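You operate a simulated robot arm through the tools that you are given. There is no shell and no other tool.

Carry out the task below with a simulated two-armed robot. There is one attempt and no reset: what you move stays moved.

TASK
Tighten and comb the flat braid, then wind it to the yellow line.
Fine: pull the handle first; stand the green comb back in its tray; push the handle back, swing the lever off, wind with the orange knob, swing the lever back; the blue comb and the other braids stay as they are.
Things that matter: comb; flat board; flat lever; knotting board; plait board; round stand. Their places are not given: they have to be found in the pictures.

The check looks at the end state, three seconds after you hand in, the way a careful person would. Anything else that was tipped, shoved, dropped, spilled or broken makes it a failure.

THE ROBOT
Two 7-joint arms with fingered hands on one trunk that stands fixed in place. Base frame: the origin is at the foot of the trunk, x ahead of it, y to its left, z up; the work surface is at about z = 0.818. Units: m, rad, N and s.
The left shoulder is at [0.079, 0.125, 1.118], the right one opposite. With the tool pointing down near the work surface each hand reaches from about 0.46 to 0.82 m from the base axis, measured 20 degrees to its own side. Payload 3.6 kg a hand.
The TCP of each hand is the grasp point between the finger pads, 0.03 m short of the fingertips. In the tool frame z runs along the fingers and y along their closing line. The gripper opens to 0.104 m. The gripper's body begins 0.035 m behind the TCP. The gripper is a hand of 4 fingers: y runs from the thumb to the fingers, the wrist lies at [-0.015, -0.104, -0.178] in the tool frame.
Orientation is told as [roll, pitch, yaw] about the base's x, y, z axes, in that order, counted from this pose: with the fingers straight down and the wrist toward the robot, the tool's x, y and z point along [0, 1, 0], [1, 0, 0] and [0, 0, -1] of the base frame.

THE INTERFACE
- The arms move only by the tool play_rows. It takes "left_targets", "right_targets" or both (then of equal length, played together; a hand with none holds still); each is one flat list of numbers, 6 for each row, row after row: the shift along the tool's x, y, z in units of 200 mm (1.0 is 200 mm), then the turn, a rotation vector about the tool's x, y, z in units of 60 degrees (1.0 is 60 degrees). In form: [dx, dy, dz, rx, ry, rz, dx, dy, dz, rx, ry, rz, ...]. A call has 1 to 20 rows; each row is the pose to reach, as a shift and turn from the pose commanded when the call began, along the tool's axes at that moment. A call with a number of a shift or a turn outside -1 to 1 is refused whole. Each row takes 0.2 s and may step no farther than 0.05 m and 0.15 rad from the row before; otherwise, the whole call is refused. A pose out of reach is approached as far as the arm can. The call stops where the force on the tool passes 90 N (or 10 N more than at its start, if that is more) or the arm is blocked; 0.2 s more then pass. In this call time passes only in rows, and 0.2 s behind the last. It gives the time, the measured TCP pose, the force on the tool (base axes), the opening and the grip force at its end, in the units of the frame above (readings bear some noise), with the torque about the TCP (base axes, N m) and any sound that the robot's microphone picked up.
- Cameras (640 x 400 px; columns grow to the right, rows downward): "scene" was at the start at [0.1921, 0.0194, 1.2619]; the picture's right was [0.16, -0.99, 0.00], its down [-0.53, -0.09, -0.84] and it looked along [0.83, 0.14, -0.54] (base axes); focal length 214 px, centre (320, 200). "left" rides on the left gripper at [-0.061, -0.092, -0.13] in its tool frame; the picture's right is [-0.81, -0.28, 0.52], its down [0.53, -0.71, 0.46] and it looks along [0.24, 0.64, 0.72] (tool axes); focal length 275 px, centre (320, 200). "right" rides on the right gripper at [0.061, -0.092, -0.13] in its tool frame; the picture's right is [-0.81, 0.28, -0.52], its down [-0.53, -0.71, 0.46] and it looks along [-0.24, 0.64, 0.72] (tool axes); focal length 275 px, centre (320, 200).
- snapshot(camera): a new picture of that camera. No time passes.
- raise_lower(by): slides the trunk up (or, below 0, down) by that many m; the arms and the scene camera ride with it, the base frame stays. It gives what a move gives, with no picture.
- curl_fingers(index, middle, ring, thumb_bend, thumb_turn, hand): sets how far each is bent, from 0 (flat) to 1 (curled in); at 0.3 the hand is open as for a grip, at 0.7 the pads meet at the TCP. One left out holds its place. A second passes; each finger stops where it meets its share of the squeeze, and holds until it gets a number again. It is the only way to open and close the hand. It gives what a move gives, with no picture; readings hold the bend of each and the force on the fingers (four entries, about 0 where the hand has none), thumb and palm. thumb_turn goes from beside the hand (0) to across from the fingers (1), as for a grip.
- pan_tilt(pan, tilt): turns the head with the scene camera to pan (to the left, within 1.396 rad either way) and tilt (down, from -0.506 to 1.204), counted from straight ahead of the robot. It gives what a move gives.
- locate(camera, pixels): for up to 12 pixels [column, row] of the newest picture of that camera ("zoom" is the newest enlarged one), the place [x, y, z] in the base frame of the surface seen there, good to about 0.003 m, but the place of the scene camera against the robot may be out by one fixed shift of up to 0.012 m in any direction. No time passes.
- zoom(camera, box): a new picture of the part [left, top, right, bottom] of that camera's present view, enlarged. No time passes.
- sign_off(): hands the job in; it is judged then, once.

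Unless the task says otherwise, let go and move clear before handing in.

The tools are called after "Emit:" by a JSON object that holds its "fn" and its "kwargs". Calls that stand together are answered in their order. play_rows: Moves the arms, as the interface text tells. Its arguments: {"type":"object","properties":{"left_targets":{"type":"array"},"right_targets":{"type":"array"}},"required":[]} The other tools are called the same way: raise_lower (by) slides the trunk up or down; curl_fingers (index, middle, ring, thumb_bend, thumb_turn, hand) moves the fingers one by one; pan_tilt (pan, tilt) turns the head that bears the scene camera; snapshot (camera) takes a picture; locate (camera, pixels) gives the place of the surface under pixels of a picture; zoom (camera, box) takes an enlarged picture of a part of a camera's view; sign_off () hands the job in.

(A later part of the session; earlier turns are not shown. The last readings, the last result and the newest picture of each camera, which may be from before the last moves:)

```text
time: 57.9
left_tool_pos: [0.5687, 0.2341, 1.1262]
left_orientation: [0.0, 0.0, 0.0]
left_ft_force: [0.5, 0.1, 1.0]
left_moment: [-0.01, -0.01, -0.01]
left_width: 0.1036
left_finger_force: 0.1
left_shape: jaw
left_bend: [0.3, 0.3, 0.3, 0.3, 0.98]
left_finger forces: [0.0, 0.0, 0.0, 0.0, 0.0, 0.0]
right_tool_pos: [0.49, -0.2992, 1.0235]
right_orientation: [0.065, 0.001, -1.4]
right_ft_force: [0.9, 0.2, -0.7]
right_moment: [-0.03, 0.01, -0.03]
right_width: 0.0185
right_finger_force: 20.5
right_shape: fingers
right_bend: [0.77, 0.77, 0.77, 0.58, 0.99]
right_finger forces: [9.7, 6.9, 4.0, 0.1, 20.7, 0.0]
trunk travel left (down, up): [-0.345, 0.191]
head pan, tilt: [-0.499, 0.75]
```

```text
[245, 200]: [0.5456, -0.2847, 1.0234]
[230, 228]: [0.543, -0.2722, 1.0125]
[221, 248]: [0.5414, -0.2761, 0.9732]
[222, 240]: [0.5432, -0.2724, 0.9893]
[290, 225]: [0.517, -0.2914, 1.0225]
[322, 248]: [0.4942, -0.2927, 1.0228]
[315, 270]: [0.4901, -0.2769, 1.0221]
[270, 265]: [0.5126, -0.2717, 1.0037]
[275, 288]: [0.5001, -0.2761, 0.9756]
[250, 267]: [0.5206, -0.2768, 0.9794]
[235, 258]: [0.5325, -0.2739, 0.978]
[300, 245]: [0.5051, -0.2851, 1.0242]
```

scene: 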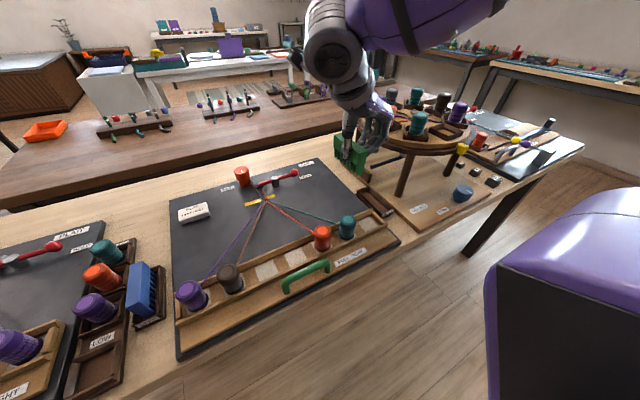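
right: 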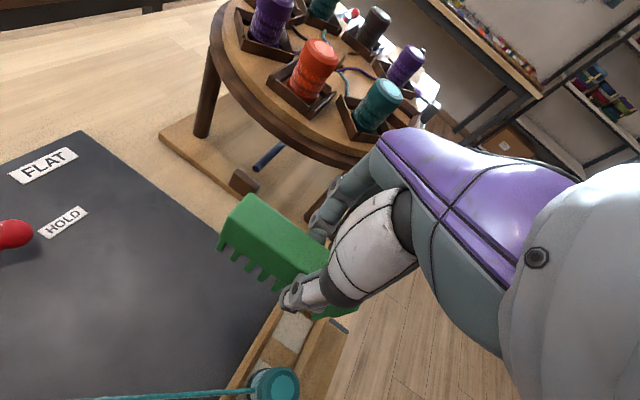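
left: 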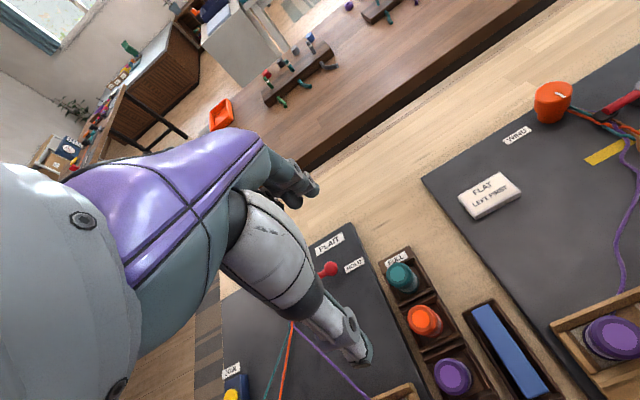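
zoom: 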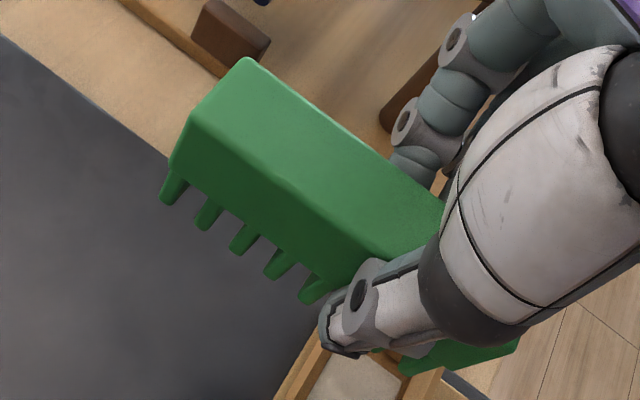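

The comb's centre sits 0.010 forward and 0.017 left of the TCP. With a 15° lean its bottom centres over the tray at TCP (0.490,-0.390,0.867), with clearance to the rim like before. Moving to the waypoint above.

Emit:
{"fn": "play_rows", "kwargs": {"right_targets": [-0.02, 0.075, 0.116, -0.0615, -0.0108, -0.0035, -0.04, 0.15, 0.2315, -0.123, -0.0215, -0.007, -0.06, 0.225, 0.347, -0.1845, -0.0323, -0.0105, -0.08, 0.3, 0.463, -0.246, -0.043, -0.014]}}

Emit:
{"fn": "zoom", "kwargs": {"camera": "right", "box": [140, 170, 340, 340]}}

Emit:
{"fn": "zoom", "kwargs": {"camera": "scene", "box": [300, 100, 480, 240]}}

Emit:
{"fn": "snapshot", "kwargs": {"camera": "right"}}

```text
time: 58.9
left_tool_pos: [0.5695, 0.2337, 1.1267]
left_orientation: [-0.001, -0.001, -0.001]
left_ft_force: [0.3, -0.4, 1.3]
left_moment: [-0.02, -0.02, 0.0]
left_width: 0.1035
left_finger_force: 0.1
left_shape: jaw
left_bend: [0.3, 0.3, 0.3, 0.3, 0.98]
left_finger forces: [0.0, 0.1, 0.0, 0.0, 0.0, 0.0]
right_tool_pos: [0.4913, -0.3603, 0.9306]
right_orientation: [0.019, -0.26, -1.397]
right_ft_force: [0.4, 0.4, -0.5]
right_moment: [-0.03, 0.01, 0.0]
right_width: 0.0185
right_finger_force: 20.7
right_shape: fingers
right_bend: [0.77, 0.77, 0.77, 0.58, 0.99]
right_finger forces: [9.9, 6.5, 3.9, 0.0, 20.6, 0.0]
trunk travel left (down, up): [-0.345, 0.191]
head pan, tilt: [-0.499, 0.75]
```

```text
2.35 times, centred on (240, 255) of right
```

zoom: 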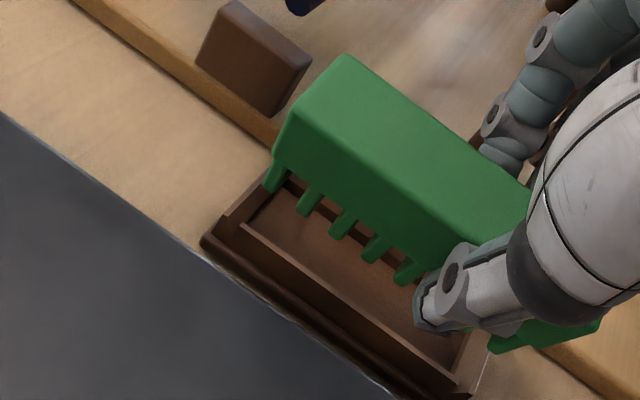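

```text
2.86 times, centred on (390, 170) of scene
```

zoom: 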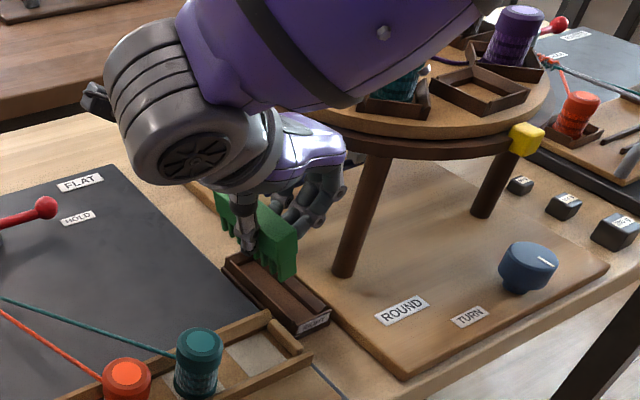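

```text
taken
```

right: 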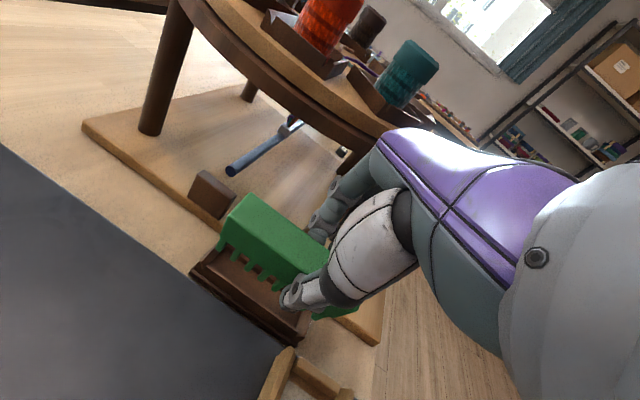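

Emit:
{"fn": "locate", "kwargs": {"camera": "right", "pixels": [[220, 248], [235, 257], [249, 265], [262, 276], [276, 285], [222, 238], [230, 215], [250, 198], [270, 215], [300, 235], [260, 245], [205, 268]]}}

Emit:
{"fn": "locate", "kwargs": {"camera": "zoom", "pixels": [[218, 195], [220, 230], [275, 275], [292, 275], [292, 230], [278, 250], [255, 268], [325, 305]]}}

```text
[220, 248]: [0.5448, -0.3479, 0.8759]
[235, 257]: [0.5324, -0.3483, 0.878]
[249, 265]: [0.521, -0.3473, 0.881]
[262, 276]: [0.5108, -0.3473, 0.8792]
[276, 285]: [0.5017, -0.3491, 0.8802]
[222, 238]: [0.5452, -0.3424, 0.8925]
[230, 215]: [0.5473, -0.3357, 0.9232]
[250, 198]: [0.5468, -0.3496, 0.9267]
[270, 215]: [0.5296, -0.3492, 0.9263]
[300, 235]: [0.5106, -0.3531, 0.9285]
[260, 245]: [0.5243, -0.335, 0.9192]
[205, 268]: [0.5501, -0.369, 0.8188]
```

```text
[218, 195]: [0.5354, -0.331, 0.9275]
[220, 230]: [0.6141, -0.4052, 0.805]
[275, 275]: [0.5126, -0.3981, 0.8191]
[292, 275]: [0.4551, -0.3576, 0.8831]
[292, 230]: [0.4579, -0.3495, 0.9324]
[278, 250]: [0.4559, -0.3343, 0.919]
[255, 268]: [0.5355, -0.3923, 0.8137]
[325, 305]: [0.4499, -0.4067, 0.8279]
```

Comb spans x 0.456–0.547, its lowest corner is at y -0.348, z≈0.873. I'll lower it diagonally into the tray, stopping just above the floor.

Emit:
{"fn": "play_rows", "kwargs": {"right_targets": [-0.002, -0.0257, 0.0966, 0, 0, 0, -0.01, 0, 0.155, 0, 0, 0, -0.0215, 0.041, 0.228, 0, 0, 0, -0.0325, 0.085, 0.2915, 0, 0, 0, -0.0335, 0.0735, 0.335, 0, 0, 0]}}

Emit:
{"fn": "zoom", "kwargs": {"camera": "scene", "box": [310, 120, 450, 240]}}

Emit:
{"fn": "snapshot", "kwargs": {"camera": "right"}}

Emit:
{"fn": "locate", "kwargs": {"camera": "right", "pixels": [[220, 248], [235, 257], [249, 265], [222, 238], [230, 215], [250, 198], [270, 215], [260, 245], [205, 268]]}}

```text
time: 60.1
left_tool_pos: [0.5687, 0.2341, 1.1263]
left_orientation: [0.0, 0.0, 0.001]
left_ft_force: [-0.3, 0.0, 0.2]
left_moment: [0.01, 0.0, 0.01]
left_width: 0.1037
left_finger_force: 0.0
left_shape: jaw
left_bend: [0.3, 0.3, 0.3, 0.3, 0.98]
left_finger forces: [0.0, 0.0, 0.0, 0.0, 0.1, 0.1]
right_tool_pos: [0.4908, -0.3919, 0.8681]
right_orientation: [0.019, -0.257, -1.394]
right_ft_force: [0.1, 0.0, 0.8]
right_moment: [0.0, 0.01, 0.01]
right_width: 0.0183
right_finger_force: 20.2
right_shape: fingers
right_bend: [0.77, 0.77, 0.77, 0.58, 0.99]
right_finger forces: [10.0, 6.5, 4.0, 0.1, 20.6, 0.0]
trunk travel left (down, up): [-0.345, 0.191]
head pan, tilt: [-0.499, 0.75]
```

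```text
3.33 times, centred on (380, 180) of scene
```

zoom: 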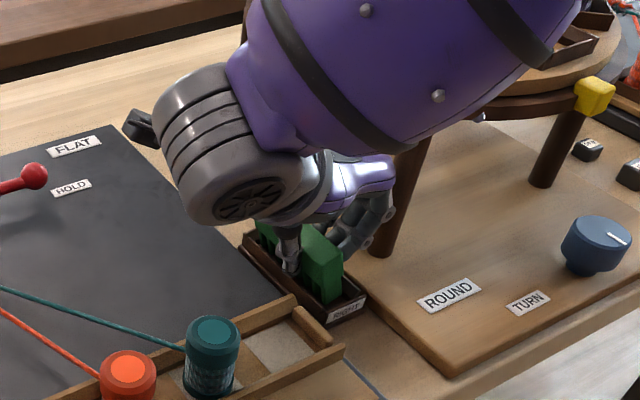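

```text
taken
```

right: 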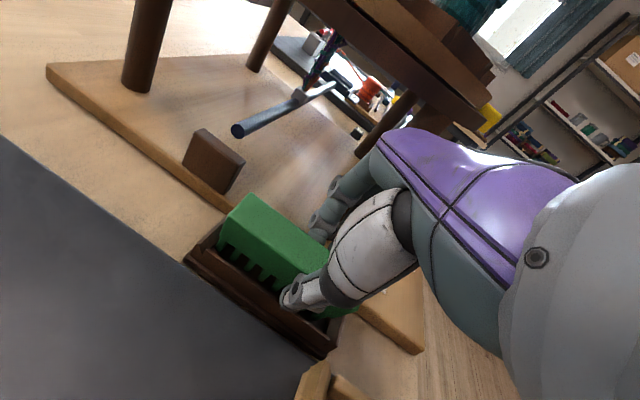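

```text
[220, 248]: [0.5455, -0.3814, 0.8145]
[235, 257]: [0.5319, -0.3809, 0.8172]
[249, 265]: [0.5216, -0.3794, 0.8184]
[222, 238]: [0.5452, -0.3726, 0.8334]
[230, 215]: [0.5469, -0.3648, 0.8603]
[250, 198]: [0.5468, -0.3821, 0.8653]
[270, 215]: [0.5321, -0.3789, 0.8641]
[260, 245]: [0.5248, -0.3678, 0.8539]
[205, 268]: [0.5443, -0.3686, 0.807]
```

Comb teeth are inside the tray, about 4–5 mm above its floor. Lowering gently to contact.

Emit:
{"fn": "play_rows", "kwargs": {"right_targets": [0, -0.0026, 0.0097, 0, 0, 0, 0, -0.0051, 0.0193, 0, 0, 0]}}

```text
time: 60.7
left_tool_pos: [0.5666, 0.2355, 1.1274]
left_orientation: [0.001, -0.001, 0.002]
left_ft_force: [0.1, 0.1, -0.5]
left_moment: [0.01, 0.04, 0.01]
left_width: 0.1036
left_finger_force: 0.1
left_shape: jaw
left_bend: [0.3, 0.3, 0.3, 0.3, 0.98]
left_finger forces: [0.1, 0.0, 0.0, 0.0, 0.0, 0.1]
right_tool_pos: [0.4908, -0.3899, 0.8671]
right_orientation: [0.021, -0.262, -1.395]
right_ft_force: [-2.3, -0.2, 19.1]
right_moment: [0.12, 0.15, 0.04]
right_width: 0.0183
right_finger_force: 25.7
right_shape: fingers
right_bend: [0.77, 0.77, 0.77, 0.58, 0.99]
right_finger forces: [11.9, 9.6, 6.9, 0.1, 22.2, 0.0]
trunk travel left (down, up): [-0.345, 0.191]
head pan, tilt: [-0.499, 0.75]
```

Touching the floor (19 N up). I'll ease up 3 mm so it rests lightly.

Emit:
{"fn": "play_rows", "kwargs": {"right_targets": [0, 0.0039, -0.0145, 0, 0, 0]}}

Emit:
{"fn": "zoom", "kwargs": {"camera": "scene", "box": [330, 160, 410, 220]}}

```text
time: 61.1
left_tool_pos: [0.5685, 0.2347, 1.1269]
left_orientation: [0.002, 0.0, 0.0]
left_ft_force: [1.0, -0.8, -0.3]
left_moment: [0.03, 0.0, -0.01]
left_width: 0.1036
left_finger_force: 0.0
left_shape: jaw
left_bend: [0.3, 0.3, 0.3, 0.3, 0.98]
left_finger forces: [0.0, 0.0, 0.0, 0.0, 0.0, 0.0]
right_tool_pos: [0.4911, -0.391, 0.8665]
right_orientation: [0.019, -0.257, -1.394]
right_ft_force: [2.2, 0.1, 5.7]
right_moment: [0.03, -0.03, 0.02]
right_width: 0.0186
right_finger_force: 22.6
right_shape: fingers
right_bend: [0.77, 0.77, 0.77, 0.58, 0.99]
right_finger forces: [11.4, 7.0, 4.8, 0.0, 21.0, 0.0]
trunk travel left (down, up): [-0.345, 0.191]
head pan, tilt: [-0.499, 0.75]
```

```text
6.67 times, centred on (370, 190) of scene
```

zoom: 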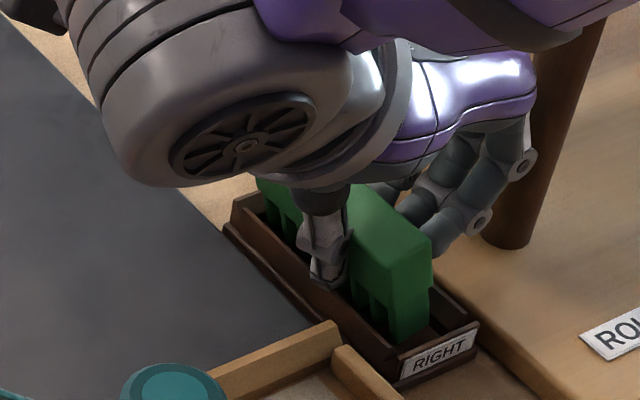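

Resting lightly at 6 N. Now I'll let the fingers retreat while the thumb follows, to bring the comb upright before letting go.

Emit:
{"fn": "curl_fingers", "kwargs": {"hand": "right", "index": 0.71, "middle": 0.71, "ring": 0.71, "thumb_bend": 0.62}}

Emit:
{"fn": "zoom", "kwargs": {"camera": "scene", "box": [330, 160, 410, 220]}}

Emit:
{"fn": "zoom", "kwargs": {"camera": "right", "box": [170, 170, 330, 330]}}

```text
time: 62.1
left_tool_pos: [0.5693, 0.2344, 1.127]
left_orientation: [0.0, 0.0, -0.001]
left_ft_force: [0.6, -0.5, -0.4]
left_moment: [0.0, -0.01, 0.02]
left_width: 0.1038
left_finger_force: 0.0
left_shape: jaw
left_bend: [0.3, 0.3, 0.3, 0.3, 0.98]
left_finger forces: [0.0, 0.1, 0.0, 0.1, 0.0, 0.1]
right_tool_pos: [0.49, -0.3914, 0.8676]
right_orientation: [0.02, -0.26, -1.395]
right_ft_force: [-1.7, 0.2, 3.1]
right_moment: [0.08, 0.01, 0.02]
right_width: 0.0197
right_finger_force: 5.2
right_shape: fingers
right_bend: [0.71, 0.71, 0.71, 0.58, 1.0]
right_finger forces: [3.5, 1.7, 0.4, 0.0, 5.2, 0.0]
trunk travel left (down, up): [-0.345, 0.191]
head pan, tilt: [-0.499, 0.75]
```

```text
6.67 times, centred on (370, 190) of scene
```

zoom: 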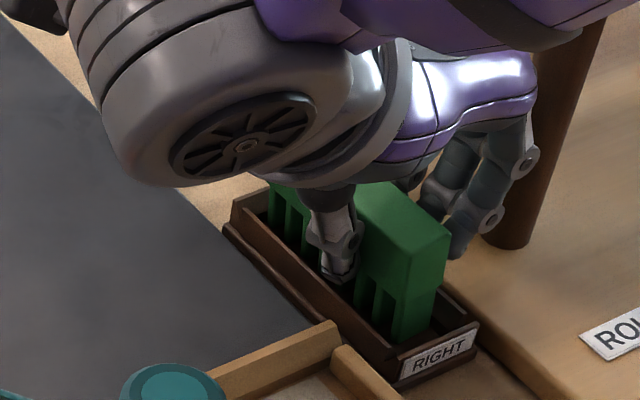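

```text
2.50 times, centred on (250, 250) of right
```

zoom: 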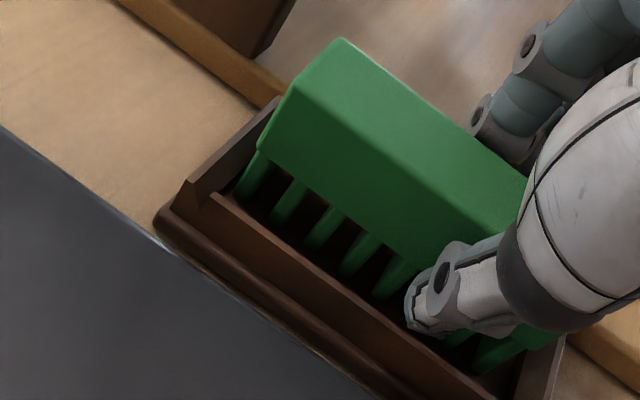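

The comb came nearly upright and stands in the tray. One more small step, then open.

Emit:
{"fn": "curl_fingers", "kwargs": {"hand": "right", "index": 0.66, "middle": 0.66, "ring": 0.66, "thumb_bend": 0.6}}

Emit:
{"fn": "zoom", "kwargs": {"camera": "scene", "box": [330, 160, 410, 220]}}

Emit:
{"fn": "zoom", "kwargs": {"camera": "right", "box": [170, 170, 330, 330]}}

```text
time: 63.1
left_tool_pos: [0.5681, 0.2339, 1.1264]
left_orientation: [-0.001, 0.001, 0.0]
left_ft_force: [1.1, -0.4, 0.4]
left_moment: [-0.02, 0.01, -0.01]
left_width: 0.1036
left_finger_force: 0.0
left_shape: jaw
left_bend: [0.3, 0.3, 0.3, 0.3, 0.98]
left_finger forces: [0.0, 0.0, 0.1, 0.0, 0.0, 0.0]
right_tool_pos: [0.4903, -0.3918, 0.8686]
right_orientation: [0.02, -0.258, -1.395]
right_ft_force: [0.2, -0.1, -0.7]
right_moment: [0.04, 0.01, -0.01]
right_width: 0.0222
right_finger_force: 0.8
right_shape: fingers
right_bend: [0.65, 0.66, 0.66, 0.58, 1.0]
right_finger forces: [0.9, 0.2, 0.1, 0.0, 1.8, 0.0]
trunk travel left (down, up): [-0.345, 0.191]
head pan, tilt: [-0.499, 0.75]
```

```text
6.67 times, centred on (370, 190) of scene
```

zoom: 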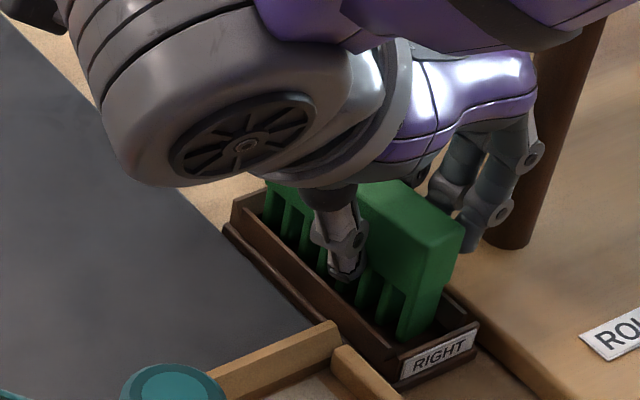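

```text
2.50 times, centred on (250, 250) of right
```

zoom: 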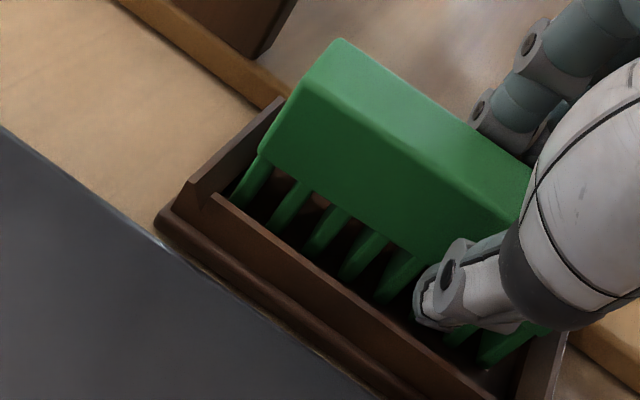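

Grip is nearly zero now. I'll measure the comb's lean before withdrawing.

Emit:
{"fn": "locate", "kwargs": {"camera": "zoom", "pixels": [[340, 45], [285, 90], [265, 145], [240, 195], [275, 220], [440, 125], [400, 165], [370, 220], [320, 245], [350, 270], [375, 295], [300, 150]]}}

```text
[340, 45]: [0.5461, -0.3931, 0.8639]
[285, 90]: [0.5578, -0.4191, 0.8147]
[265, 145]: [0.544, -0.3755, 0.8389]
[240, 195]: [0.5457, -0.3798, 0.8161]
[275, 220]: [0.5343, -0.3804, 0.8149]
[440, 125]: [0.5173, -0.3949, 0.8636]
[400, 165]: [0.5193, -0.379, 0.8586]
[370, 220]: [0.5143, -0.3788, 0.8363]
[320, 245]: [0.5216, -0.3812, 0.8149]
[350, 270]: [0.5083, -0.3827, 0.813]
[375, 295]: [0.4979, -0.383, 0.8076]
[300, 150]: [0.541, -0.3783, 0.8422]
```

The comb stands upright (left face vertical within ~2°, top z 0.864). Opening the hand and withdrawing up-left.

Emit:
{"fn": "curl_fingers", "kwargs": {"hand": "right", "index": 0.48, "middle": 0.48, "ring": 0.48, "thumb_bend": 0.45}}

Emit:
{"fn": "play_rows", "kwargs": {"right_targets": [0, 0, -0.1, 0, 0, 0, 0, -0.01, -0.2, 0, 0, 0, 0.02, -0.07, -0.33, 0, 0, 0, 0.03, -0.12, -0.5, 0, 0, 0, 0.04, -0.15, -0.7, 0, 0, 0, 0.04, -0.15, -0.9, 0, 0, 0]}}

Emit:
{"fn": "snapshot", "kwargs": {"camera": "scene"}}

Emit:
{"fn": "zoom", "kwargs": {"camera": "scene", "box": [320, 150, 440, 240]}}

Emit:
{"fn": "snapshot", "kwargs": {"camera": "right"}}

```text
time: 64.1
left_tool_pos: [0.5692, 0.2337, 1.1267]
left_orientation: [0.0, -0.001, -0.002]
left_ft_force: [-0.1, 0.2, 0.0]
left_moment: [-0.02, 0.01, 0.02]
left_width: 0.1035
left_finger_force: 0.1
left_shape: jaw
left_bend: [0.3, 0.3, 0.3, 0.3, 0.98]
left_finger forces: [0.0, 0.0, 0.0, 0.0, 0.1, 0.0]
right_tool_pos: [0.4902, -0.391, 0.8674]
right_orientation: [0.02, -0.258, -1.395]
right_ft_force: [-0.7, -0.3, 0.1]
right_moment: [-0.02, 0.0, 0.03]
right_width: 0.0604
right_finger_force: 0.1
right_shape: fingers
right_bend: [0.48, 0.48, 0.48, 0.45, 0.99]
right_finger forces: [0.0, 0.0, 0.1, 0.0, 0.0, 0.0]
trunk travel left (down, up): [-0.345, 0.191]
head pan, tilt: [-0.499, 0.75]
```

```text
time: 65.5
left_tool_pos: [0.568, 0.2345, 1.1277]
left_orientation: [0.001, 0.001, 0.0]
left_ft_force: [-0.2, 0.5, -0.7]
left_moment: [-0.02, 0.03, -0.03]
left_width: 0.1035
left_finger_force: 0.2
left_shape: jaw
left_bend: [0.3, 0.3, 0.3, 0.3, 0.98]
left_finger forces: [0.0, 0.1, 0.0, 0.1, 0.1, 0.0]
right_tool_pos: [0.4816, -0.3167, 1.0351]
right_orientation: [0.016, -0.26, -1.393]
right_ft_force: [-0.5, -0.7, -0.2]
right_moment: [0.06, 0.01, 0.01]
right_width: 0.0605
right_finger_force: 0.0
right_shape: fingers
right_bend: [0.48, 0.48, 0.48, 0.45, 0.99]
right_finger forces: [0.1, 0.1, 0.1, 0.1, 0.0, 0.0]
trunk travel left (down, up): [-0.345, 0.191]
head pan, tilt: [-0.499, 0.75]
```

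```text
taken
```

scene: 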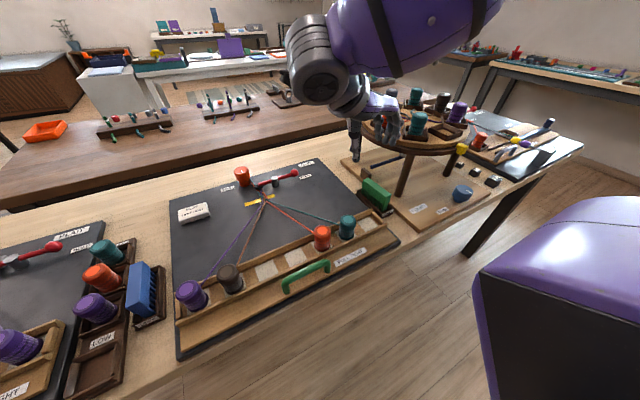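

```text
4.44 times, centred on (380, 195) of scene
```

zoom: 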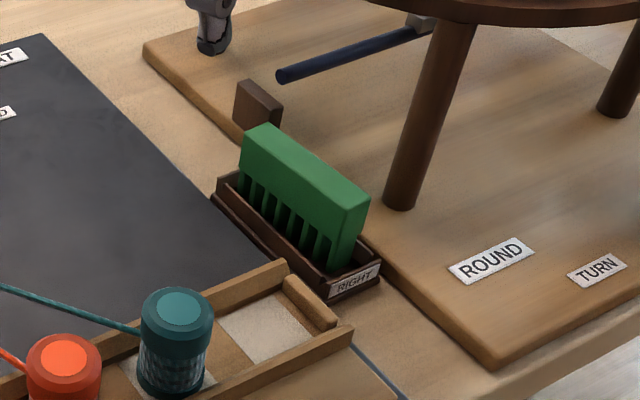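

```text
taken
```

right: 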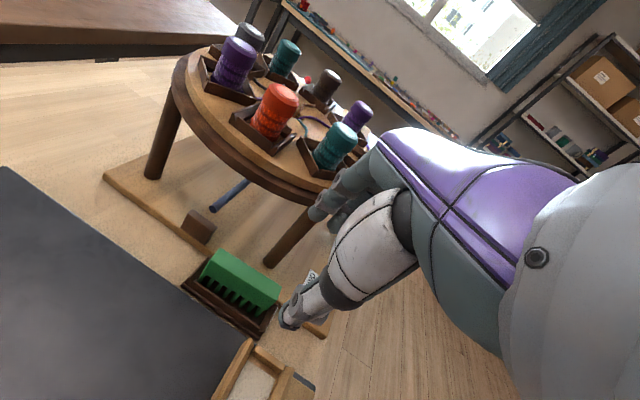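

The green comb is standing upright in its RIGHT tray. Next is pushing the handle back. I'll bring the hand above the handle, straightening, yawing back to 0 and pitching 20° as before.

Emit:
{"fn": "play_rows", "kwargs": {"right_targets": [0, 0, -0.05, 0.124, 0, 0, 0, 0, -0.1, 0.248, 0, 0]}}

Emit:
{"fn": "play_rows", "kwargs": {"right_targets": [-0.016, -0.1, 0, 0, 0, -0.111, -0.032, -0.2, 0, 0, 0, -0.222, -0.048, -0.3, 0, 0, 0, -0.333, -0.064, -0.4, 0, 0, 0, -0.444, -0.08, -0.5, 0, 0, 0, -0.555, -0.095, -0.6, 0, 0, 0, -0.665]}}

Emit:
{"fn": "play_rows", "kwargs": {"right_targets": [0.045, -0.06, 0, 0, 0, -0.111, 0.09, -0.12, 0, 0, 0, -0.222, 0.136, -0.18, 0, 0, 0, -0.333, 0.182, -0.24, 0, 0, 0, -0.444, 0.228, -0.3, 0, 0, 0, -0.555, 0.273, -0.36, 0, 0, 0, -0.665]}}

Emit:
{"fn": "curl_fingers", "kwargs": {"hand": "right", "index": 0.55, "middle": 0.55, "ring": 0.55, "thumb_bend": 0.45}}

```text
time: 66.1
left_tool_pos: [0.5679, 0.234, 1.1263]
left_orientation: [-0.001, -0.001, 0.0]
left_ft_force: [0.5, -0.4, -0.1]
left_moment: [-0.01, 0.01, -0.01]
left_width: 0.1037
left_finger_force: 0.1
left_shape: jaw
left_bend: [0.3, 0.3, 0.3, 0.3, 0.98]
left_finger forces: [0.0, 0.0, 0.0, 0.1, 0.1, 0.0]
right_tool_pos: [0.4817, -0.3113, 1.0563]
right_orientation: [0.019, 0.004, -1.39]
right_ft_force: [-0.6, 0.3, -0.1]
right_moment: [-0.01, 0.01, 0.01]
right_width: 0.0608
right_finger_force: 0.1
right_shape: fingers
right_bend: [0.48, 0.48, 0.48, 0.45, 0.99]
right_finger forces: [0.0, 0.0, 0.0, 0.0, 0.0, 0.1]
trunk travel left (down, up): [-0.345, 0.191]
head pan, tilt: [-0.499, 0.75]
```

```text
time: 67.5
left_tool_pos: [0.5677, 0.2335, 1.1268]
left_orientation: [-0.001, 0.0, 0.0]
left_ft_force: [-0.4, -0.7, 0.9]
left_moment: [-0.01, -0.03, 0.0]
left_width: 0.104
left_finger_force: 0.0
left_shape: jaw
left_bend: [0.3, 0.3, 0.3, 0.3, 0.98]
left_finger forces: [0.0, 0.1, 0.1, 0.1, 0.0, 0.0]
right_tool_pos: [0.4404, -0.1966, 1.0539]
right_orientation: [0.015, -0.01, -0.69]
right_ft_force: [0.9, 0.1, 0.1]
right_moment: [0.0, -0.01, 0.0]
right_width: 0.0606
right_finger_force: 0.0
right_shape: fingers
right_bend: [0.48, 0.48, 0.48, 0.45, 0.99]
right_finger forces: [0.1, 0.0, 0.0, 0.0, 0.0, 0.0]
trunk travel left (down, up): [-0.345, 0.191]
head pan, tilt: [-0.499, 0.75]
```

```text
time: 68.9
left_tool_pos: [0.5698, 0.2331, 1.1273]
left_orientation: [0.001, 0.001, 0.0]
left_ft_force: [0.1, 0.3, -0.6]
left_moment: [0.02, 0.0, -0.02]
left_width: 0.1037
left_finger_force: 0.1
left_shape: jaw
left_bend: [0.3, 0.3, 0.3, 0.3, 0.98]
left_finger forces: [0.1, 0.1, 0.1, 0.0, 0.0, 0.0]
right_tool_pos: [0.4199, -0.1094, 1.054]
right_orientation: [0.004, -0.016, 0.005]
right_ft_force: [-1.0, 0.0, -0.3]
right_moment: [0.0, 0.03, 0.02]
right_width: 0.0605
right_finger_force: 0.2
right_shape: fingers
right_bend: [0.48, 0.48, 0.48, 0.45, 0.99]
right_finger forces: [0.1, 0.1, 0.1, 0.0, 0.0, 0.0]
trunk travel left (down, up): [-0.345, 0.191]
head pan, tilt: [-0.499, 0.75]
```

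```text
time: 69.9
left_tool_pos: [0.5678, 0.2337, 1.1259]
left_orientation: [-0.001, 0.0, 0.0]
left_ft_force: [0.3, -0.4, 0.3]
left_moment: [-0.01, 0.06, 0.01]
left_width: 0.1037
left_finger_force: 0.1
left_shape: jaw
left_bend: [0.3, 0.3, 0.3, 0.3, 0.98]
left_finger forces: [0.0, 0.0, 0.0, 0.0, 0.1, 0.0]
right_tool_pos: [0.4205, -0.1093, 1.0544]
right_orientation: [0.005, -0.017, 0.003]
right_ft_force: [0.2, 0.1, 0.9]
right_moment: [0.01, 0.04, -0.01]
right_width: 0.0517
right_finger_force: 0.1
right_shape: fingers
right_bend: [0.55, 0.55, 0.55, 0.45, 0.99]
right_finger forces: [0.0, 0.1, 0.0, 0.1, 0.1, 0.0]
trunk travel left (down, up): [-0.345, 0.191]
head pan, tilt: [-0.499, 0.75]
```

Emit:
{"fn": "play_rows", "kwargs": {"right_targets": [-0.004, -0.048, 0.1175, 0.089, 0, 0, -0.008, -0.096, 0.235, 0.178, 0, 0, -0.011, -0.144, 0.3525, 0.267, 0, 0, -0.015, -0.1925, 0.47, 0.356, 0, 0]}}

Emit:
{"fn": "pan_tilt", "kwargs": {"pan": -0.1, "tilt": 0.9}}

Emit:
{"fn": "zoom", "kwargs": {"camera": "scene", "box": [240, 110, 480, 260]}}

Emit:
{"fn": "snapshot", "kwargs": {"camera": "right"}}

```text
time: 70.9
left_tool_pos: [0.5687, 0.2335, 1.1262]
left_orientation: [0.001, 0.0, 0.0]
left_ft_force: [-0.1, -0.9, -1.1]
left_moment: [-0.01, 0.0, 0.01]
left_width: 0.1037
left_finger_force: 0.1
left_shape: jaw
left_bend: [0.3, 0.3, 0.3, 0.3, 0.98]
left_finger forces: [0.0, 0.0, 0.1, 0.0, 0.0, 0.0]
right_tool_pos: [0.384, -0.1115, 0.9595]
right_orientation: [0.005, 0.358, 0.006]
right_ft_force: [-0.6, -0.4, 0.4]
right_moment: [0.01, 0.02, -0.02]
right_width: 0.0519
right_finger_force: 0.1
right_shape: fingers
right_bend: [0.55, 0.55, 0.55, 0.45, 0.99]
right_finger forces: [0.1, 0.1, 0.0, 0.0, 0.0, 0.0]
trunk travel left (down, up): [-0.345, 0.191]
head pan, tilt: [-0.499, 0.75]
```

```text
time: 71.8
left_tool_pos: [0.5683, 0.2338, 1.1251]
left_orientation: [0.001, -0.001, 0.0]
left_ft_force: [-0.7, -0.2, 0.7]
left_moment: [-0.06, 0.03, -0.02]
left_width: 0.1039
left_finger_force: 0.1
left_shape: jaw
left_bend: [0.3, 0.3, 0.3, 0.3, 0.98]
left_finger forces: [0.1, 0.0, 0.0, 0.1, 0.1, 0.1]
right_tool_pos: [0.3815, -0.1105, 0.9588]
right_orientation: [0.006, 0.354, 0.006]
right_ft_force: [-0.4, -0.6, 0.7]
right_moment: [-0.01, -0.02, 0.01]
right_width: 0.0516
right_finger_force: 0.1
right_shape: fingers
right_bend: [0.55, 0.55, 0.55, 0.45, 0.99]
right_finger forces: [0.0, 0.0, 0.1, 0.0, 0.0, 0.1]
trunk travel left (down, up): [-0.345, 0.191]
head pan, tilt: [-0.099, 0.901]
```

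```text
2.67 times, centred on (360, 185) of scene
```

zoom: 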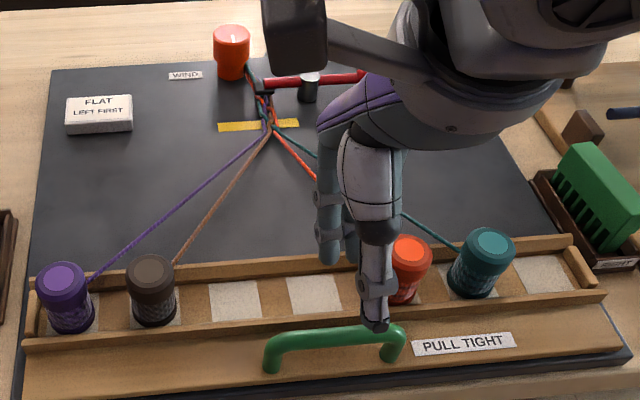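

```text
taken
```

right: 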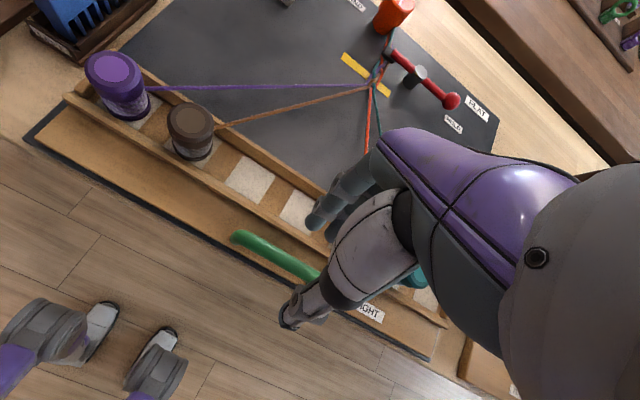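

Emit:
{"fn": "locate", "kwargs": {"camera": "right", "pixels": [[240, 237], [265, 248], [290, 262], [310, 274], [300, 225], [280, 218]]}}

Emit:
{"fn": "zoom", "kwargs": {"camera": "right", "box": [200, 160, 400, 340]}}

```text
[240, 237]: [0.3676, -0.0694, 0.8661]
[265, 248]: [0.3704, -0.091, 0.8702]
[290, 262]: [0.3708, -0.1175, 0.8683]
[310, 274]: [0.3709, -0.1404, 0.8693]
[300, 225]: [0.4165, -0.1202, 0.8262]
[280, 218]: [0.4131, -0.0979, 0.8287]
```

```text
2.22 times, centred on (300, 250) of right
```

zoom: 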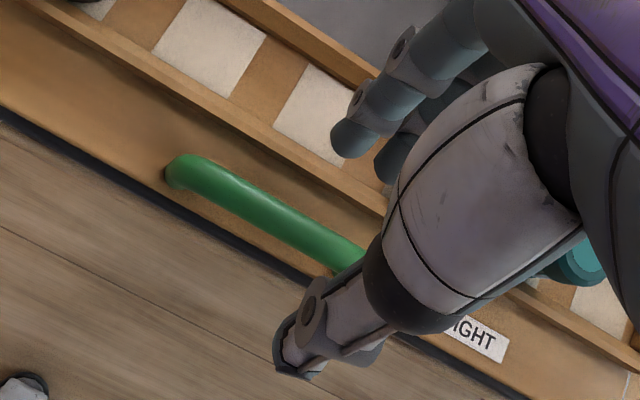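

Bar is at x≈0.3705. Descending to straddle it, thumb in front.

Emit:
{"fn": "play_rows", "kwargs": {"right_targets": [0, 0.04, 0.12, 0, 0, 0, 0, 0.08, 0.24, 0, 0, 0, 0, 0.118, 0.351, 0, 0, 0]}}

Emit:
{"fn": "zoom", "kwargs": {"camera": "scene", "box": [280, 160, 440, 260]}}

```text
time: 72.6
left_tool_pos: [0.5693, 0.2334, 1.1265]
left_orientation: [0.0, 0.0, 0.0]
left_ft_force: [0.1, -0.4, -0.6]
left_moment: [-0.04, 0.0, -0.02]
left_width: 0.1036
left_finger_force: 0.0
left_shape: jaw
left_bend: [0.3, 0.3, 0.3, 0.3, 0.98]
left_finger forces: [0.0, 0.0, 0.1, 0.0, 0.1, 0.1]
right_tool_pos: [0.3815, -0.1118, 0.8843]
right_orientation: [0.004, 0.354, 0.005]
right_ft_force: [-0.3, 0.6, 0.2]
right_moment: [0.0, 0.02, -0.02]
right_width: 0.0518
right_finger_force: 0.0
right_shape: fingers
right_bend: [0.55, 0.55, 0.55, 0.45, 0.99]
right_finger forces: [0.1, 0.0, 0.1, 0.0, 0.0, 0.1]
trunk travel left (down, up): [-0.345, 0.191]
head pan, tilt: [-0.099, 0.901]
```

```text
4.00 times, centred on (360, 210) of scene
```

zoom: 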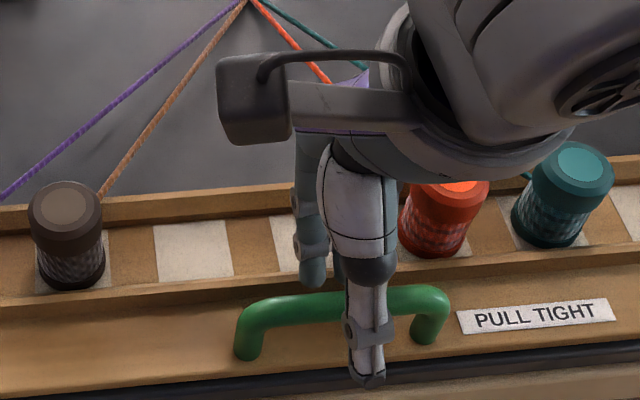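

Straddled with no contact. Lower 4 mm, curl the thumb onto the bar's near side, then push forward.

Emit:
{"fn": "play_rows", "kwargs": {"right_targets": [0, 0.007, 0.019, 0, 0, 0]}}

Emit:
{"fn": "curl_fingers", "kwargs": {"hand": "right", "thumb_bend": 0.62}}

Emit:
{"fn": "zoom", "kwargs": {"camera": "scene", "box": [280, 160, 440, 260]}}

```text
time: 73.0
left_tool_pos: [0.5708, 0.2341, 1.1264]
left_orientation: [0.0, 0.001, 0.001]
left_ft_force: [-0.5, 0.2, -0.4]
left_moment: [0.01, 0.01, 0.02]
left_width: 0.1039
left_finger_force: 0.0
left_shape: jaw
left_bend: [0.3, 0.3, 0.3, 0.3, 0.98]
left_finger forces: [0.0, 0.1, 0.0, 0.0, 0.0, 0.1]
right_tool_pos: [0.3807, -0.1119, 0.8807]
right_orientation: [0.005, 0.353, 0.005]
right_ft_force: [1.1, -0.8, 3.8]
right_moment: [0.0, -0.07, -0.01]
right_width: 0.0504
right_finger_force: 2.0
right_shape: fingers
right_bend: [0.56, 0.56, 0.55, 0.45, 0.99]
right_finger forces: [0.9, 2.4, 0.0, 0.0, 0.0, 0.0]
trunk travel left (down, up): [-0.345, 0.191]
head pan, tilt: [-0.099, 0.901]
```

```text
time: 74.0
left_tool_pos: [0.5687, 0.2332, 1.1261]
left_orientation: [0.001, 0.001, 0.0]
left_ft_force: [0.7, -0.1, 0.3]
left_moment: [0.01, -0.04, -0.02]
left_width: 0.1038
left_finger_force: 0.1
left_shape: jaw
left_bend: [0.3, 0.3, 0.3, 0.3, 0.98]
left_finger forces: [0.0, 0.0, 0.0, 0.0, 0.0, 0.0]
right_tool_pos: [0.3809, -0.1111, 0.881]
right_orientation: [0.007, 0.354, 0.006]
right_ft_force: [0.6, -0.4, 4.6]
right_moment: [0.0, -0.12, 0.01]
right_width: 0.0292
right_finger_force: 2.0
right_shape: fingers
right_bend: [0.56, 0.56, 0.55, 0.62, 1.0]
right_finger forces: [0.9, 3.1, 0.1, 0.1, 0.1, 0.0]
trunk travel left (down, up): [-0.345, 0.191]
head pan, tilt: [-0.099, 0.901]
```

```text
4.00 times, centred on (360, 210) of scene
```

zoom: 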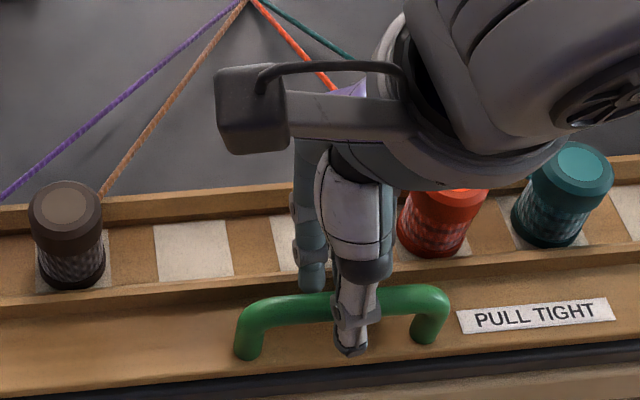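

Fingertips just touch the rail; I'll raise 3 mm and push 40 mm forward with the thumb.

Emit:
{"fn": "play_rows", "kwargs": {"right_targets": [0, -0.005, -0.014, 0, 0, 0, 0, 0.032, -0.028, 0, 0, 0, 0, 0.07, -0.042, 0, 0, 0, 0, 0.107, -0.056, 0, 0, 0, 0, 0.145, -0.07, 0, 0, 0, 0, 0.182, -0.084, 0, 0, 0]}}

Emit:
{"fn": "zoom", "kwargs": {"camera": "scene", "box": [240, 110, 480, 260]}}

Emit:
{"fn": "snapshot", "kwargs": {"camera": "right"}}

```text
time: 75.4
left_tool_pos: [0.568, 0.2335, 1.1265]
left_orientation: [0.0, 0.001, 0.001]
left_ft_force: [0.1, 0.1, 0.0]
left_moment: [-0.02, -0.02, 0.01]
left_width: 0.1034
left_finger_force: 0.1
left_shape: jaw
left_bend: [0.3, 0.3, 0.3, 0.3, 0.98]
left_finger forces: [0.0, 0.1, 0.0, 0.0, 0.0, 0.1]
right_tool_pos: [0.4204, -0.1107, 0.8853]
right_orientation: [0.005, 0.357, 0.005]
right_ft_force: [-2.6, 0.5, 0.8]
right_moment: [0.01, 0.06, -0.01]
right_width: 0.0345
right_finger_force: 0.6
right_shape: fingers
right_bend: [0.55, 0.55, 0.55, 0.59, 1.0]
right_finger forces: [0.0, 0.1, 0.0, 0.1, 2.3, 0.0]
trunk travel left (down, up): [-0.345, 0.191]
head pan, tilt: [-0.099, 0.901]
```

```text
2.67 times, centred on (360, 185) of scene
```

zoom: 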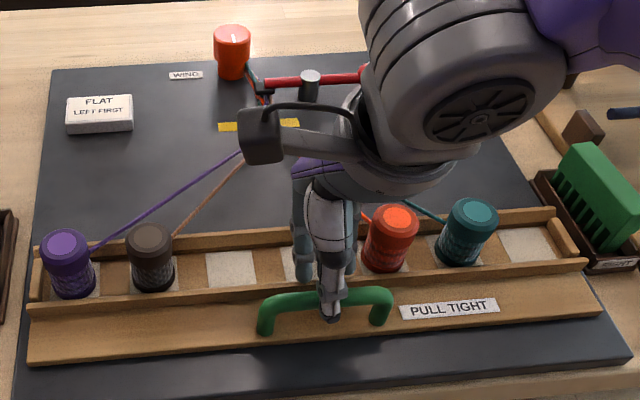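

```text
taken
```

right: 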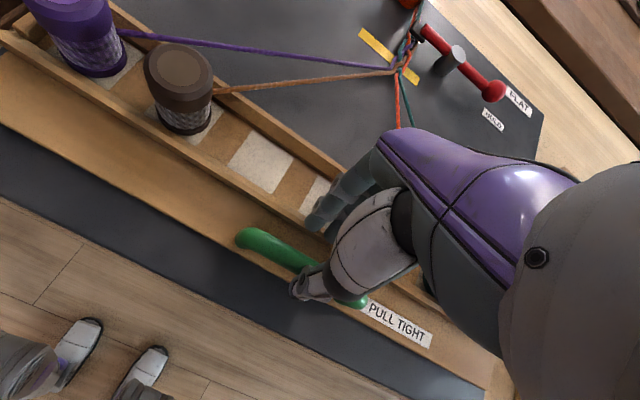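

The tray is sliding back with ~3 N. Continue up to 25 mm, watching for the stop.

Emit:
{"fn": "play_rows", "kwargs": {"right_targets": [0, 0.037, -0.014, 0, 0, 0, 0, 0.075, -0.028, 0, 0, 0]}}

Emit:
{"fn": "zoom", "kwargs": {"camera": "scene", "box": [240, 110, 480, 260]}}

Emit:
{"fn": "locate", "kwargs": {"camera": "zoom", "pixels": [[275, 295], [375, 285], [68, 245], [152, 238], [467, 212]]}}

```text
time: 76.0
left_tool_pos: [0.5689, 0.2337, 1.1281]
left_orientation: [0.0, 0.0, -0.001]
left_ft_force: [-0.4, 0.7, 0.0]
left_moment: [-0.03, -0.02, 0.01]
left_width: 0.1038
left_finger_force: 0.0
left_shape: jaw
left_bend: [0.3, 0.3, 0.3, 0.3, 0.98]
left_finger forces: [0.1, 0.1, 0.1, 0.1, 0.1, 0.0]
right_tool_pos: [0.4354, -0.1119, 0.8834]
right_orientation: [0.007, 0.357, 0.006]
right_ft_force: [-2.9, 0.4, 1.1]
right_moment: [-0.02, 0.08, -0.01]
right_width: 0.0359
right_finger_force: 1.8
right_shape: fingers
right_bend: [0.55, 0.55, 0.55, 0.58, 1.0]
right_finger forces: [0.0, 0.1, 0.0, 0.0, 3.8, 0.0]
trunk travel left (down, up): [-0.345, 0.191]
head pan, tilt: [-0.099, 0.901]
```

```text
2.67 times, centred on (360, 185) of scene
```

zoom: 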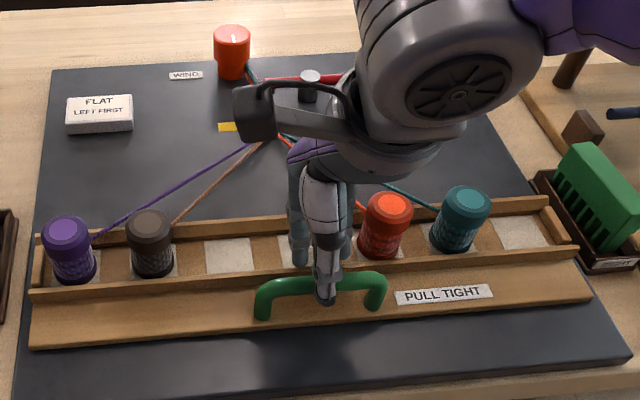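

```text
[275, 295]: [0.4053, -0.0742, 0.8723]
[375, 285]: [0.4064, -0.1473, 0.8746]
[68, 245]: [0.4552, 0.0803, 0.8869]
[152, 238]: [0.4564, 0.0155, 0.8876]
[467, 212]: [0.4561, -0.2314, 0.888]
```

Handle is at 0.406 versus its original 0.410. A few mm more to its back stop.

Emit:
{"fn": "play_rows", "kwargs": {"right_targets": [0, 0.02, -0.007, 0, 0, 0, 0, 0.035, -0.013, 0, 0, 0]}}

Emit:
{"fn": "zoom", "kwargs": {"camera": "scene", "box": [240, 110, 480, 260]}}

Emit:
{"fn": "locate", "kwargs": {"camera": "zoom", "pixels": [[275, 292], [375, 281], [68, 240], [152, 234], [467, 208]]}}

```text
time: 76.6
left_tool_pos: [0.5677, 0.2344, 1.1262]
left_orientation: [0.0, 0.0, 0.001]
left_ft_force: [0.0, 0.8, 0.1]
left_moment: [-0.01, 0.0, 0.01]
left_width: 0.1037
left_finger_force: 0.0
left_shape: jaw
left_bend: [0.3, 0.3, 0.3, 0.3, 0.98]
left_finger forces: [0.0, 0.0, 0.0, 0.1, 0.0, 0.0]
right_tool_pos: [0.4435, -0.1115, 0.8841]
right_orientation: [0.006, 0.356, 0.005]
right_ft_force: [-7.9, 0.7, 0.3]
right_moment: [0.0, 0.15, 0.03]
right_width: 0.042
right_finger_force: 3.0
right_shape: fingers
right_bend: [0.55, 0.55, 0.55, 0.55, 1.0]
right_finger forces: [0.0, 0.1, 0.0, 0.1, 6.4, 0.1]
trunk travel left (down, up): [-0.345, 0.191]
head pan, tilt: [-0.099, 0.901]
```

```text
2.67 times, centred on (360, 185) of scene
```

zoom: 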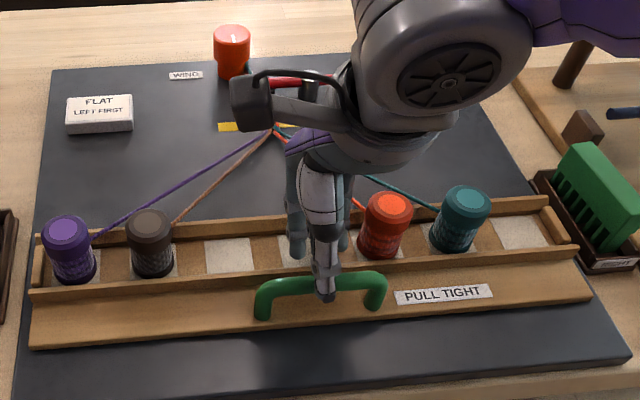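

```text
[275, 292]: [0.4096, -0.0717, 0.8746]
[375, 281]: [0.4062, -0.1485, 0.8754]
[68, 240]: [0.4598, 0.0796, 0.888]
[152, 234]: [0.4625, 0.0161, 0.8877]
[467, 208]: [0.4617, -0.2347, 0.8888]
```

The tray is back at its original place and stopped (8 N). Opening the thumb and withdrawing upward.

Emit:
{"fn": "curl_fingers", "kwargs": {"hand": "right", "thumb_bend": 0.2}}

Emit:
{"fn": "play_rows", "kwargs": {"right_targets": [0, 0, -0.1, 0, 0, 0, 0, 0, -0.25, 0, 0, 0, 0, 0, -0.45, 0, 0, 0, 0, 0, -0.68, 0, 0, 0, 0, 0, -0.9, 0, 0, 0]}}

Emit:
{"fn": "zoom", "kwargs": {"camera": "scene", "box": [240, 110, 480, 260]}}

Emit:
{"fn": "snapshot", "kwargs": {"camera": "right"}}

Emit:
{"fn": "snapshot", "kwargs": {"camera": "left"}}

```text
time: 77.6
left_tool_pos: [0.5688, 0.2333, 1.127]
left_orientation: [-0.002, 0.0, -0.001]
left_ft_force: [-0.2, -0.5, 0.7]
left_moment: [0.04, 0.01, 0.04]
left_width: 0.1035
left_finger_force: 0.1
left_shape: jaw
left_bend: [0.3, 0.3, 0.3, 0.3, 0.98]
left_finger forces: [0.0, 0.0, 0.0, 0.0, 0.0, 0.1]
right_tool_pos: [0.4432, -0.1111, 0.883]
right_orientation: [0.007, 0.357, 0.005]
right_ft_force: [0.4, -0.5, -0.2]
right_moment: [0.01, 0.01, -0.02]
right_width: 0.0795
right_finger_force: 0.1
right_shape: fingers
right_bend: [0.55, 0.55, 0.55, 0.2, 0.97]
right_finger forces: [0.1, 0.0, 0.0, 0.0, 0.1, 0.0]
trunk travel left (down, up): [-0.345, 0.191]
head pan, tilt: [-0.099, 0.901]
```

```text
time: 78.8
left_tool_pos: [0.5693, 0.2356, 1.125]
left_orientation: [0.001, 0.0, -0.002]
left_ft_force: [0.3, 0.3, 0.1]
left_moment: [-0.04, 0.01, 0.02]
left_width: 0.1039
left_finger_force: 0.0
left_shape: jaw
left_bend: [0.3, 0.3, 0.3, 0.3, 0.98]
left_finger forces: [0.0, 0.0, 0.1, 0.0, 0.0, 0.0]
right_tool_pos: [0.5068, -0.1139, 1.0523]
right_orientation: [0.007, 0.357, 0.006]
right_ft_force: [0.3, 0.8, 0.9]
right_moment: [0.0, 0.03, 0.01]
right_width: 0.0794
right_finger_force: 0.1
right_shape: fingers
right_bend: [0.55, 0.55, 0.55, 0.2, 0.97]
right_finger forces: [0.0, 0.0, 0.0, 0.1, 0.0, 0.1]
trunk travel left (down, up): [-0.345, 0.191]
head pan, tilt: [-0.099, 0.901]
```

```text
2.67 times, centred on (360, 185) of scene
```

zoom: 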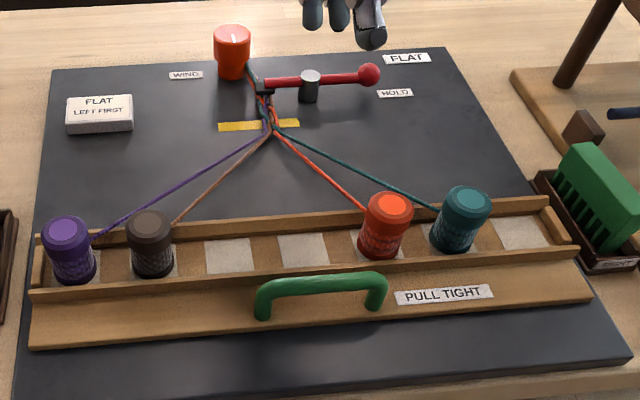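

```text
taken
```

right: 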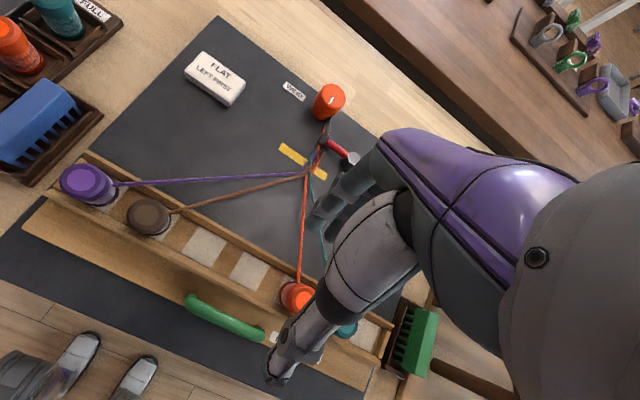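

```text
taken
```

left: 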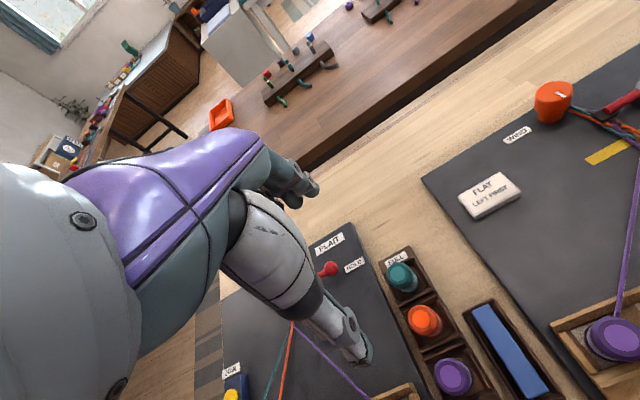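

All is good: tray back, comb in tray. Next the lever: I'll bring the right hand over its ball (≈0.692,-0.225,0.853), pitch back to 0.

Emit:
{"fn": "curl_fingers", "kwargs": {"hand": "right", "index": 0.45, "middle": 0.45, "ring": 0.45, "thumb_bend": 0.45}}

Emit:
{"fn": "play_rows", "kwargs": {"right_targets": [-0.0925, 0.159, -0.015, -0.057, 0, 0, -0.185, 0.318, -0.03, -0.114, 0, 0, -0.2775, 0.477, -0.044, -0.17, 0, 0, -0.37, 0.636, -0.059, -0.227, 0, 0, -0.4625, 0.795, -0.074, -0.284, 0, 0, -0.555, 0.954, -0.0885, -0.341, 0, 0]}}

Emit:
{"fn": "snapshot", "kwargs": {"camera": "right"}}

Emit:
{"fn": "zoom", "kwargs": {"camera": "scene", "box": [260, 60, 460, 210]}}

```text
time: 79.8
left_tool_pos: [0.5687, 0.2337, 1.1274]
left_orientation: [0.001, 0.001, 0.0]
left_ft_force: [0.2, 0.7, -0.4]
left_moment: [0.01, 0.0, 0.03]
left_width: 0.1038
left_finger_force: 0.0
left_shape: jaw
left_bend: [0.3, 0.3, 0.3, 0.3, 0.98]
left_finger forces: [0.1, 0.1, 0.0, 0.0, 0.0, 0.0]
right_tool_pos: [0.5067, -0.1134, 1.0516]
right_orientation: [0.005, 0.358, 0.005]
right_ft_force: [0.3, 0.0, 0.6]
right_moment: [0.01, -0.03, -0.01]
right_width: 0.065
right_finger_force: 0.1
right_shape: fingers
right_bend: [0.45, 0.45, 0.45, 0.45, 0.99]
right_finger forces: [0.0, 0.0, 0.1, 0.0, 0.0, 0.0]
trunk travel left (down, up): [-0.345, 0.191]
head pan, tilt: [-0.099, 0.901]
```

```text
time: 81.2
left_tool_pos: [0.5698, 0.2339, 1.1271]
left_orientation: [0.0, 0.0, 0.002]
left_ft_force: [-0.7, -0.1, 0.8]
left_moment: [0.0, -0.03, 0.01]
left_width: 0.1037
left_finger_force: 0.0
left_shape: jaw
left_bend: [0.3, 0.3, 0.3, 0.3, 0.98]
left_finger forces: [0.0, 0.1, 0.0, 0.0, 0.0, 0.0]
right_tool_pos: [0.6915, -0.2232, 1.0023]
right_orientation: [0.003, -0.002, 0.004]
right_ft_force: [0.7, -0.4, 0.0]
right_moment: [0.01, 0.04, -0.02]
right_width: 0.0649
right_finger_force: 0.1
right_shape: fingers
right_bend: [0.45, 0.45, 0.45, 0.45, 0.99]
right_finger forces: [0.0, 0.1, 0.0, 0.1, 0.0, 0.0]
trunk travel left (down, up): [-0.345, 0.191]
head pan, tilt: [-0.099, 0.901]
```

```text
taken
```

right: 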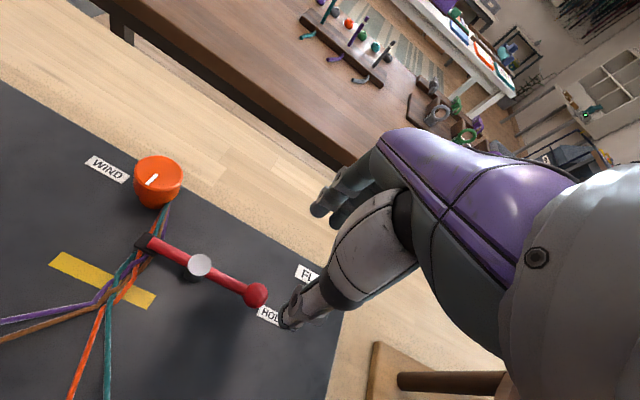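

```text
2.67 times, centred on (360, 135) of scene
```

zoom: 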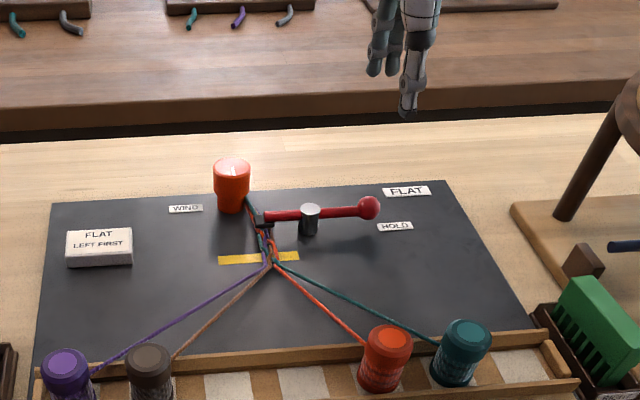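

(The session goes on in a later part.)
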